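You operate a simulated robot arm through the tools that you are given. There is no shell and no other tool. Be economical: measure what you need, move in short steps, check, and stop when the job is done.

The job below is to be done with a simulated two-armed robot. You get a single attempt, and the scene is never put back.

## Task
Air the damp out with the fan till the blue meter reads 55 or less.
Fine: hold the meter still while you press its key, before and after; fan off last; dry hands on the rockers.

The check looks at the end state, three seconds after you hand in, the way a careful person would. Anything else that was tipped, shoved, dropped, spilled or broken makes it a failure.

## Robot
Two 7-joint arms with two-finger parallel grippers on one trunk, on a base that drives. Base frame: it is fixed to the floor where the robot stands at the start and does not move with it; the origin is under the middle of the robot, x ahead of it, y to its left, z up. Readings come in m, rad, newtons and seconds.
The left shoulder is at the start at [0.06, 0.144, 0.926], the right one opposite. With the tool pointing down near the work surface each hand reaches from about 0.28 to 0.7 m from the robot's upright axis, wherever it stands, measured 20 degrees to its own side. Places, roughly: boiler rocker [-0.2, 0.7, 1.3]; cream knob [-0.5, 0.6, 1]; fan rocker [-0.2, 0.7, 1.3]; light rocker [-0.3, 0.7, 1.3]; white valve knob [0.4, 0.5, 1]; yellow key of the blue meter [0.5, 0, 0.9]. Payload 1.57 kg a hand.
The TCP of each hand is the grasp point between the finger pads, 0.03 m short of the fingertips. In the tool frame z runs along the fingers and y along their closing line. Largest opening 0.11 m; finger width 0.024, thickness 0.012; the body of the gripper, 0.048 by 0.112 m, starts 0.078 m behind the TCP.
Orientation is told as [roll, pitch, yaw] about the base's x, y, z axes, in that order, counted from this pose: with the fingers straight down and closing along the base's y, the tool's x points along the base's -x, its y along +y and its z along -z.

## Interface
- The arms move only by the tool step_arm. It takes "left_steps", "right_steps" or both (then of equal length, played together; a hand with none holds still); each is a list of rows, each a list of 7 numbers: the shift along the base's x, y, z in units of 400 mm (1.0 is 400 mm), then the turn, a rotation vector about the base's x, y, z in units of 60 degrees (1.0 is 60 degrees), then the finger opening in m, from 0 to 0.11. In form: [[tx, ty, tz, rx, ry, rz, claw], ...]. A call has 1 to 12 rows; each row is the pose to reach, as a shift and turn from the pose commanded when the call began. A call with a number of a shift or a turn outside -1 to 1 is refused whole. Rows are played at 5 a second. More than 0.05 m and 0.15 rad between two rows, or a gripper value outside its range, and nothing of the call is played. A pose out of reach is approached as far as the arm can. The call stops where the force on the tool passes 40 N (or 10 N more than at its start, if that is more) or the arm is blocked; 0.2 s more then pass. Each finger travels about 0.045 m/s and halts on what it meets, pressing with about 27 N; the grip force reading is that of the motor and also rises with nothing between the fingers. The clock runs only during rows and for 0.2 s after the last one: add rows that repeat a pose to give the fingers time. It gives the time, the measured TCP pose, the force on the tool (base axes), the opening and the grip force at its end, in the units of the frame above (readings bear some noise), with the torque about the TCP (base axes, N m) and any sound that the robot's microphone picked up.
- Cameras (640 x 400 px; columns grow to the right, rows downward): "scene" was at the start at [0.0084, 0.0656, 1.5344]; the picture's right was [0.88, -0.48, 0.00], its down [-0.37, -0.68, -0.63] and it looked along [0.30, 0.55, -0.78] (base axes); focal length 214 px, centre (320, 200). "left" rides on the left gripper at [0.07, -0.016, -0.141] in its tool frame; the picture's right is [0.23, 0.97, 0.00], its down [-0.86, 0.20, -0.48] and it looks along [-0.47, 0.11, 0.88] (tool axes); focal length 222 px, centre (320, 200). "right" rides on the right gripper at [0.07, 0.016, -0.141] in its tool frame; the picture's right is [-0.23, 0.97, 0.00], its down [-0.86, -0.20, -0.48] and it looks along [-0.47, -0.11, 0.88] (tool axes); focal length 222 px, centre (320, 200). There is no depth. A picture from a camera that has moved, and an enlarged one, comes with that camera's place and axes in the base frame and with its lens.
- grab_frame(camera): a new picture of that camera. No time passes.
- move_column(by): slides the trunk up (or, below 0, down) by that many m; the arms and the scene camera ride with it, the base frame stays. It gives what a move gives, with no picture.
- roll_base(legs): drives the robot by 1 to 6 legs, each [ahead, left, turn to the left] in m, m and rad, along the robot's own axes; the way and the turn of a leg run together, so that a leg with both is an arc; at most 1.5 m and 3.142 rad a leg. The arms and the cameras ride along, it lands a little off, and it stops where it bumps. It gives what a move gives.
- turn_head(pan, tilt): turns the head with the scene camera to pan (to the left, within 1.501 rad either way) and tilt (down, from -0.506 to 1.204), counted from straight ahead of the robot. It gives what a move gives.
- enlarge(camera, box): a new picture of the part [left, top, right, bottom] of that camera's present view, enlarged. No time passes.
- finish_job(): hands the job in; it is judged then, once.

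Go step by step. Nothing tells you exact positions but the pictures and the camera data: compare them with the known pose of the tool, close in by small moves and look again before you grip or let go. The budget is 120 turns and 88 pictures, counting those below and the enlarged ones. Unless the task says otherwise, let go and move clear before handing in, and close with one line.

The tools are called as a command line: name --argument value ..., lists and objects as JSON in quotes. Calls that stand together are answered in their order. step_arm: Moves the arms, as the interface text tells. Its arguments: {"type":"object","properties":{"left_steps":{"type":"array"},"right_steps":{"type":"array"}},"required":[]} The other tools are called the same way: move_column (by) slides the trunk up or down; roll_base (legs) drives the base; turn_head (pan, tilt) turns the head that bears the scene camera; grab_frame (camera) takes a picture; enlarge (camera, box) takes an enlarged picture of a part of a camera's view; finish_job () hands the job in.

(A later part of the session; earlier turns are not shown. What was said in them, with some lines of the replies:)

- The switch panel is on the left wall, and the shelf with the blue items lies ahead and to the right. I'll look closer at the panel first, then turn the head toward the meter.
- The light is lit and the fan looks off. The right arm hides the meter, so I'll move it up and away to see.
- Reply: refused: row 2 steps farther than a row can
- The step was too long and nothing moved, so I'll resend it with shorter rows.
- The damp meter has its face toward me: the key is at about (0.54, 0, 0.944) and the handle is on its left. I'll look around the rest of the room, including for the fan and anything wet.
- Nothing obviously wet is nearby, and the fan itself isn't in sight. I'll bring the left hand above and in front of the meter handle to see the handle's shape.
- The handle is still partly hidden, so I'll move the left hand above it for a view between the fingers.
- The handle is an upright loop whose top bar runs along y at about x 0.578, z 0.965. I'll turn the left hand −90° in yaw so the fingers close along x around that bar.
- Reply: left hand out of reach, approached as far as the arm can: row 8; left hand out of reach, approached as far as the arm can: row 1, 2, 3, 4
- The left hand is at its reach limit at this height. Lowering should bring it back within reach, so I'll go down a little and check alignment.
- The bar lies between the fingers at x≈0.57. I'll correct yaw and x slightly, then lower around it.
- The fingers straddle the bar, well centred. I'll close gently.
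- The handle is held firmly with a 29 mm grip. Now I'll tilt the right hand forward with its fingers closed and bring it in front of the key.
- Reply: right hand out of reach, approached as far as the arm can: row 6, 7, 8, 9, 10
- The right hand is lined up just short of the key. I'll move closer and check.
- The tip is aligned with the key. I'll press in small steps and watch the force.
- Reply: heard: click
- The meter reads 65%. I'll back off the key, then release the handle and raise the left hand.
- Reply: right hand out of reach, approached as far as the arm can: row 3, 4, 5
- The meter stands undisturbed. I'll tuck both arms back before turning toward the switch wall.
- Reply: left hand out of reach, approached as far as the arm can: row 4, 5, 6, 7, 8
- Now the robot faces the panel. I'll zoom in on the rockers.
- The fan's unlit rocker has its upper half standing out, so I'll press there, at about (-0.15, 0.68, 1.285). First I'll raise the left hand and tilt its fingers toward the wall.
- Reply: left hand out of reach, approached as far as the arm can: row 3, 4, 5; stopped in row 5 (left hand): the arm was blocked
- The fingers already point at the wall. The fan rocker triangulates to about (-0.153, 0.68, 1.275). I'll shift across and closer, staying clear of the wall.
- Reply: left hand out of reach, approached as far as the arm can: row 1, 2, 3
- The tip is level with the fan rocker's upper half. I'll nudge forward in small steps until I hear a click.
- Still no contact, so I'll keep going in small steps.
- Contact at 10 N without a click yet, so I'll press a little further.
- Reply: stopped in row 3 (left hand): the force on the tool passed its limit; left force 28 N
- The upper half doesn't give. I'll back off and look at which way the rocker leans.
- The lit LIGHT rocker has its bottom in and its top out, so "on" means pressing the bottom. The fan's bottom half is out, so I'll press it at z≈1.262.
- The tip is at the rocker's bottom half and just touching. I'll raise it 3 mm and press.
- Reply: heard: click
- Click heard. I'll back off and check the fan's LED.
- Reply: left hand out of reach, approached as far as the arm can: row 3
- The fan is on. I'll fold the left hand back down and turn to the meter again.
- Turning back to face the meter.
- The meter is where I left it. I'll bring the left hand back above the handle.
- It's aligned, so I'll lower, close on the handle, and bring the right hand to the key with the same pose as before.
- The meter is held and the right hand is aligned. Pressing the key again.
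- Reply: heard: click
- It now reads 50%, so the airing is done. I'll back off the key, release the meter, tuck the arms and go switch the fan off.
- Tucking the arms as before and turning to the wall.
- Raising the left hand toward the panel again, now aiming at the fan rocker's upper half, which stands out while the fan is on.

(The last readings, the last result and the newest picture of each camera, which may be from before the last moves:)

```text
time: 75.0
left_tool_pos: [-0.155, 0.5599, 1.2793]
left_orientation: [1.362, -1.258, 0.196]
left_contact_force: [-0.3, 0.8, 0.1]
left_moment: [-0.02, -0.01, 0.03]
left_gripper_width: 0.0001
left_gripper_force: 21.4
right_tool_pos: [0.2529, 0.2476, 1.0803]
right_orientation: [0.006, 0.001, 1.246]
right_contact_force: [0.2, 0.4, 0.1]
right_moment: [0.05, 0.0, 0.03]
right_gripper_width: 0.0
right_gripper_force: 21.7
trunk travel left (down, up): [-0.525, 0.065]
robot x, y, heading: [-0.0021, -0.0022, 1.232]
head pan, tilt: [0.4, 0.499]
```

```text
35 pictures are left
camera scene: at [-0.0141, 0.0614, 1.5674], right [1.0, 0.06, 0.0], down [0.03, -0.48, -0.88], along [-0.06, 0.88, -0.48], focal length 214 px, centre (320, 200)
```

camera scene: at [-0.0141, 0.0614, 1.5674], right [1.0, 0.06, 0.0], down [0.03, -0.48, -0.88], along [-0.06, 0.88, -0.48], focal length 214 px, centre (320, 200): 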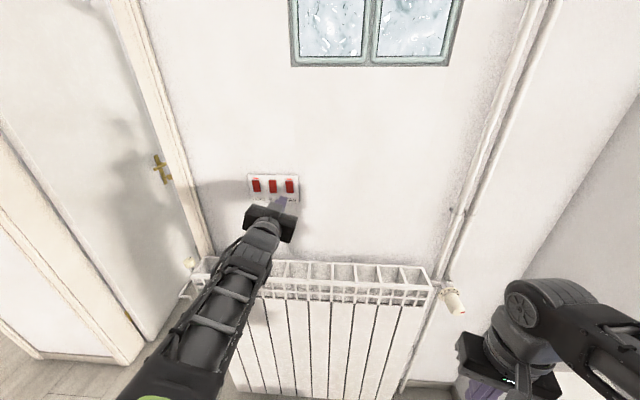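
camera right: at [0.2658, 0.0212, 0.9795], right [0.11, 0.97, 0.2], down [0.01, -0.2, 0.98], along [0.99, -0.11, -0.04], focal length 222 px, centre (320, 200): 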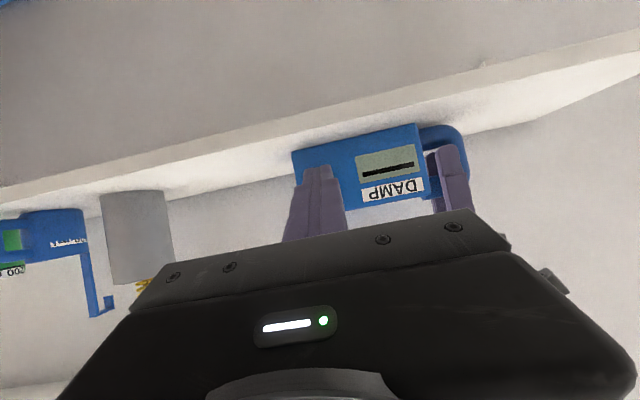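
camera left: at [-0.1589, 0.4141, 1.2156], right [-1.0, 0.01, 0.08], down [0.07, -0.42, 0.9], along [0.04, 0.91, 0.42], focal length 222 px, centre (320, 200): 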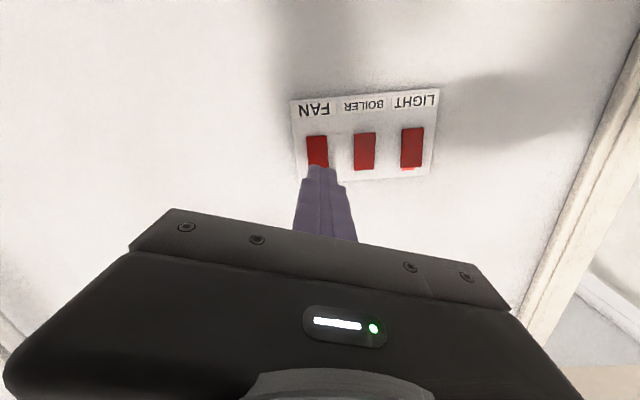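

The tip is close. I'll shift slightly right and up to the rocker's upper half, then approach.

step_arm --left_steps '[[0.015, 0.0, 0.032, 0, 0, 0, 0], [0.015, 0.06, 0.032, 0, 0, 0, 0], [0.015, 0.12, 0.032, 0, 0, 0, 0], [0.015, 0.14, 0.032, 0, 0, 0, 0], [0.015, 0.15, 0.032, 0, 0, 0, 0]]'

enlarge --camera "left" --box '[260, 70, 500, 220]'

```text
time: 76.2
left_tool_pos: [-0.1447, 0.6186, 1.292]
left_orientation: [1.363, -1.256, 0.196]
left_contact_force: [0.2, -0.4, -0.4]
left_moment: [0.01, -0.02, 0.03]
left_gripper_width: 0.0
left_gripper_force: 21.1
right_tool_pos: [0.2522, 0.2478, 1.081]
right_orientation: [0.006, 0.001, 1.245]
right_contact_force: [-0.2, -0.1, -0.2]
right_moment: [0.0, -0.02, 0.0]
right_gripper_width: 0.0
right_gripper_force: 21.2
trunk travel left (down, up): [-0.525, 0.065]
robot x, y, heading: [0.0005, -0.0008, 1.235]
head pan, tilt: [0.4, 0.499]
```

```text
2.67 times, centred on (380, 145) of left
camera zoom: at [-0.1511, 0.4741, 1.2282], right [-1.0, 0.01, 0.08], down [0.07, -0.42, 0.9], along [0.04, 0.91, 0.42], focal length 592 px, centre (160, 347)
```

zoom: 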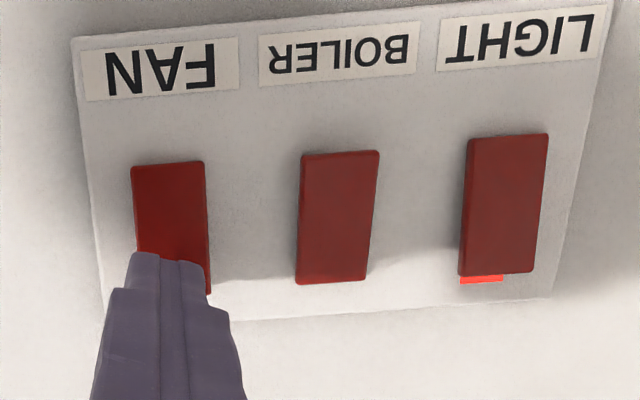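

Well aligned on the upper half, so I'll press.

step_arm --left_steps '[[-0.003, 0.012, 0, 0, 0, 0, 0], [-0.003, 0.022, 0, 0, 0, 0, 0], [-0.003, 0.03, 0, 0, 0, 0, 0], [-0.003, 0.036, 0, 0, 0, 0, 0]]'

```text
time: 77.2
left_tool_pos: [-0.1482, 0.6339, 1.2908]
left_orientation: [1.364, -1.257, 0.193]
left_contact_force: [-0.9, -1.0, 0.9]
left_moment: [0.01, 0.01, 0.0]
left_gripper_width: 0.0
left_gripper_force: 21.3
right_tool_pos: [0.2532, 0.2469, 1.0805]
right_orientation: [0.009, 0.0, 1.245]
right_contact_force: [-0.5, -0.6, 0.6]
right_moment: [0.02, 0.01, 0.0]
right_gripper_width: 0.0001
right_gripper_force: 21.5
trunk travel left (down, up): [-0.525, 0.065]
robot x, y, heading: [0.0018, -0.0023, 1.236]
head pan, tilt: [0.4, 0.499]
```

No click reported, so I'll back off and look at the LED.

step_arm --left_steps '[[0, -0.06, 0, 0, 0, 0, 0], [0, -0.12, -0.04, 0, 0, 0, 0], [0.0, -0.16, -0.12, 0, 0, 0, 0]]'

enlarge --camera "scene" --box '[242, 168, 306, 208]'

```text
time: 78.0
left_tool_pos: [-0.1467, 0.5681, 1.2444]
left_orientation: [1.366, -1.256, 0.194]
left_contact_force: [0.1, 0.0, -0.1]
left_moment: [-0.02, 0.03, -0.02]
left_gripper_width: 0.0
left_gripper_force: 21.2
right_tool_pos: [0.2522, 0.2469, 1.0813]
right_orientation: [0.005, 0.0, 1.246]
right_contact_force: [-0.3, 0.3, 0.0]
right_moment: [0.0, 0.02, -0.01]
right_gripper_width: 0.0
right_gripper_force: 21.8
trunk travel left (down, up): [-0.525, 0.065]
robot x, y, heading: [0.0002, 0.0012, 1.234]
head pan, tilt: [0.4, 0.499]
```

```text
10.00 times, centred on (274, 188) of scene
camera zoom: at [-0.0139, 0.0605, 1.5675], right [1.0, 0.06, 0.0], down [0.03, -0.48, -0.88], along [-0.06, 0.88, -0.48], focal length 2145 px, centre (780, 320)
```

zoom: 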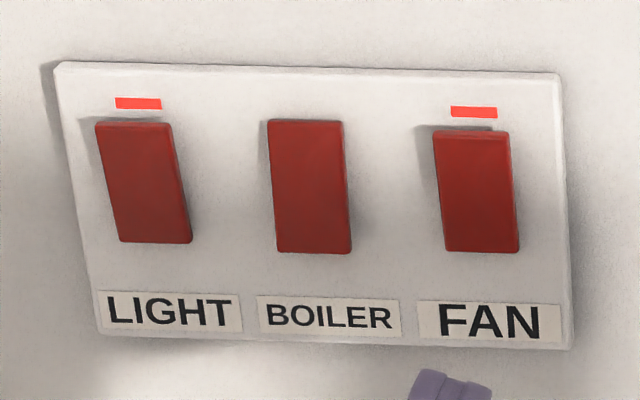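

The fan is still on, so the press stopped just short. I'll press the upper half again, slightly deeper.

step_arm --left_steps '[[0, 0.03, 0.12, 0, 0, 0, 0], [0, 0.1, 0.12, 0, 0, 0, 0], [0, 0.14, 0.12, 0, 0, 0, 0], [0, 0.155, 0.12, 0, 0, 0, 0], [0, 0.165, 0.12, 0, 0, 0, 0], [0, 0.172, 0.12, 0, 0, 0, 0], [0, 0.178, 0.12, 0, 0, 0, 0]]'

enlarge --camera "left" --box '[260, 70, 500, 220]'

```text
time: 79.6
left_tool_pos: [-0.1478, 0.6356, 1.2919]
left_orientation: [1.362, -1.254, 0.195]
left_contact_force: [0.9, -32.1, -6.7]
left_moment: [-0.62, -0.18, 0.01]
left_gripper_width: 0.0
left_gripper_force: 21.4
right_tool_pos: [0.2529, 0.2426, 1.0819]
right_orientation: [0.007, -0.002, 1.247]
right_contact_force: [0.0, -0.5, -0.8]
right_moment: [0.02, -0.03, 0.02]
right_gripper_width: 0.0
right_gripper_force: 21.3
trunk travel left (down, up): [-0.525, 0.065]
robot x, y, heading: [-0.0004, -0.0006, 1.233]
head pan, tilt: [0.4, 0.499]
heard: click
```

```text
2.67 times, centred on (380, 145) of left
camera zoom: at [-0.1525, 0.4903, 1.2282], right [-1.0, 0.01, 0.08], down [0.07, -0.42, 0.9], along [0.04, 0.91, 0.42], focal length 592 px, centre (160, 347)
```

zoom: 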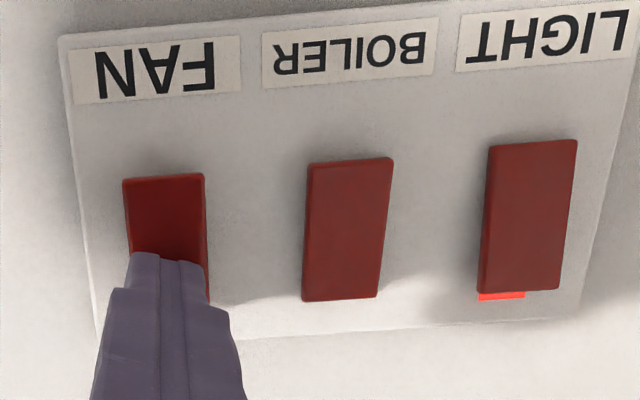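

Click heard this time. I'll back off and verify.

step_arm --left_steps '[[0, -0.06, 0, 0, 0, 0, 0], [0, -0.14, -0.04, 0, 0, 0, 0], [0.0, -0.2, -0.12, 0, 0, 0, 0]]'

enlarge --camera "scene" --box '[242, 168, 306, 208]'

```text
time: 80.4
left_tool_pos: [-0.1484, 0.5595, 1.2413]
left_orientation: [1.367, -1.256, 0.191]
left_contact_force: [0.0, 0.0, -0.1]
left_moment: [0.0, 0.02, 0.02]
left_gripper_width: 0.0001
left_gripper_force: 21.4
right_tool_pos: [0.2514, 0.2468, 1.082]
right_orientation: [0.006, 0.0, 1.246]
right_contact_force: [0.0, 0.4, 0.3]
right_moment: [0.01, -0.03, 0.04]
right_gripper_width: 0.0001
right_gripper_force: 21.7
trunk travel left (down, up): [-0.525, 0.065]
robot x, y, heading: [-0.001, 0.0005, 1.238]
head pan, tilt: [0.4, 0.499]
```

```text
10.00 times, centred on (274, 188) of scene
camera zoom: at [-0.0141, 0.0602, 1.5675], right [1.0, 0.06, 0.0], down [0.03, -0.48, -0.88], along [-0.06, 0.88, -0.48], focal length 2145 px, centre (780, 320)
```

zoom: 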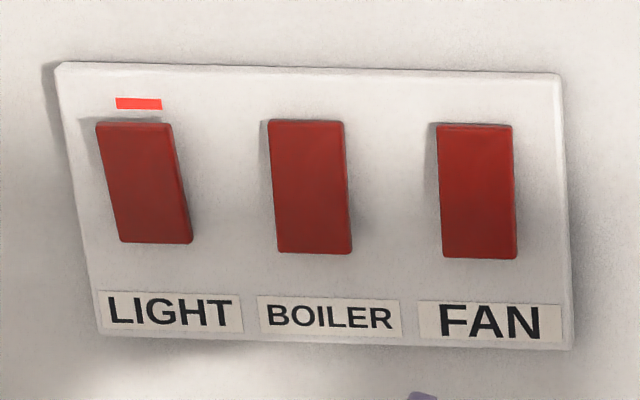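

The fan is off, with the light and boiler unchanged. I'll pull the left hand clear and check the meter once more.

step_arm --left_steps '[[0, -0.05, 0, -0.125, 0, 0, 0], [0, -0.1, 0, -0.25, 0, 0, 0], [0, -0.16, 0, -0.375, 0, 0, 0], [0, -0.22, 0, -0.5, 0, 0, 0]]'

turn_head --pan -1.2 --tilt 0.7

grab_frame --camera "scene"

```text
time: 81.4
left_tool_pos: [-0.1466, 0.4736, 1.2421]
left_orientation: [0.425, -0.916, 1.049]
left_contact_force: [0.5, -0.7, -0.7]
left_moment: [0.01, 0.02, 0.02]
left_gripper_width: 0.0
left_gripper_force: 21.2
right_tool_pos: [0.253, 0.2466, 1.0804]
right_orientation: [0.007, 0.0, 1.246]
right_contact_force: [0.3, 0.1, -0.2]
right_moment: [-0.02, -0.01, 0.01]
right_gripper_width: 0.0
right_gripper_force: 21.2
trunk travel left (down, up): [-0.525, 0.065]
robot x, y, heading: [0.0022, 0.0006, 1.235]
head pan, tilt: [0.4, 0.499]
```

```text
time: 83.0
left_tool_pos: [-0.147, 0.4734, 1.2432]
left_orientation: [0.426, -0.918, 1.047]
left_contact_force: [-0.2, 0.2, 0.3]
left_moment: [-0.02, 0.01, -0.03]
left_gripper_width: 0.0001
left_gripper_force: 21.2
right_tool_pos: [0.2514, 0.2482, 1.0809]
right_orientation: [0.008, 0.002, 1.247]
right_contact_force: [0.3, -0.3, -0.2]
right_moment: [0.0, -0.02, 0.0]
right_gripper_width: 0.0
right_gripper_force: 21.4
trunk travel left (down, up): [-0.525, 0.065]
robot x, y, heading: [-0.001, -0.0, 1.235]
head pan, tilt: [-1.201, 0.7]
```

```text
30 pictures are left
camera scene: at [0.0769, -0.0273, 1.5498], right [0.03, -1.0, 0.0], down [-0.64, -0.02, -0.77], along [0.76, 0.03, -0.64], focal length 214 px, centre (320, 200)
```

scene: 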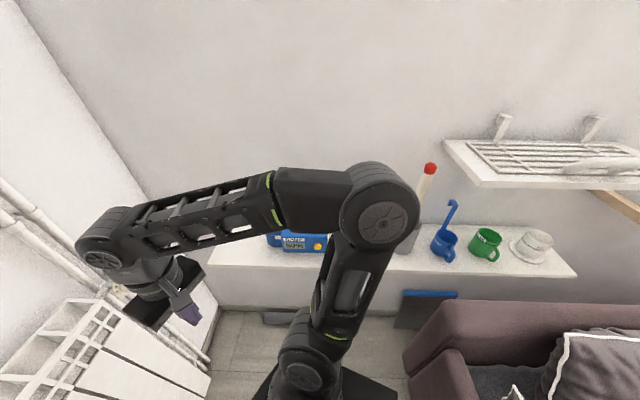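

The meter stands in place still showing its reading, the fan is off and both hands are clear. I'm handing in.

finish_job

```text
The job is handed in.
```

The damp reading fell from 65% to 50%, with the meter held by its handle for both key presses, and the fan was switched off last.
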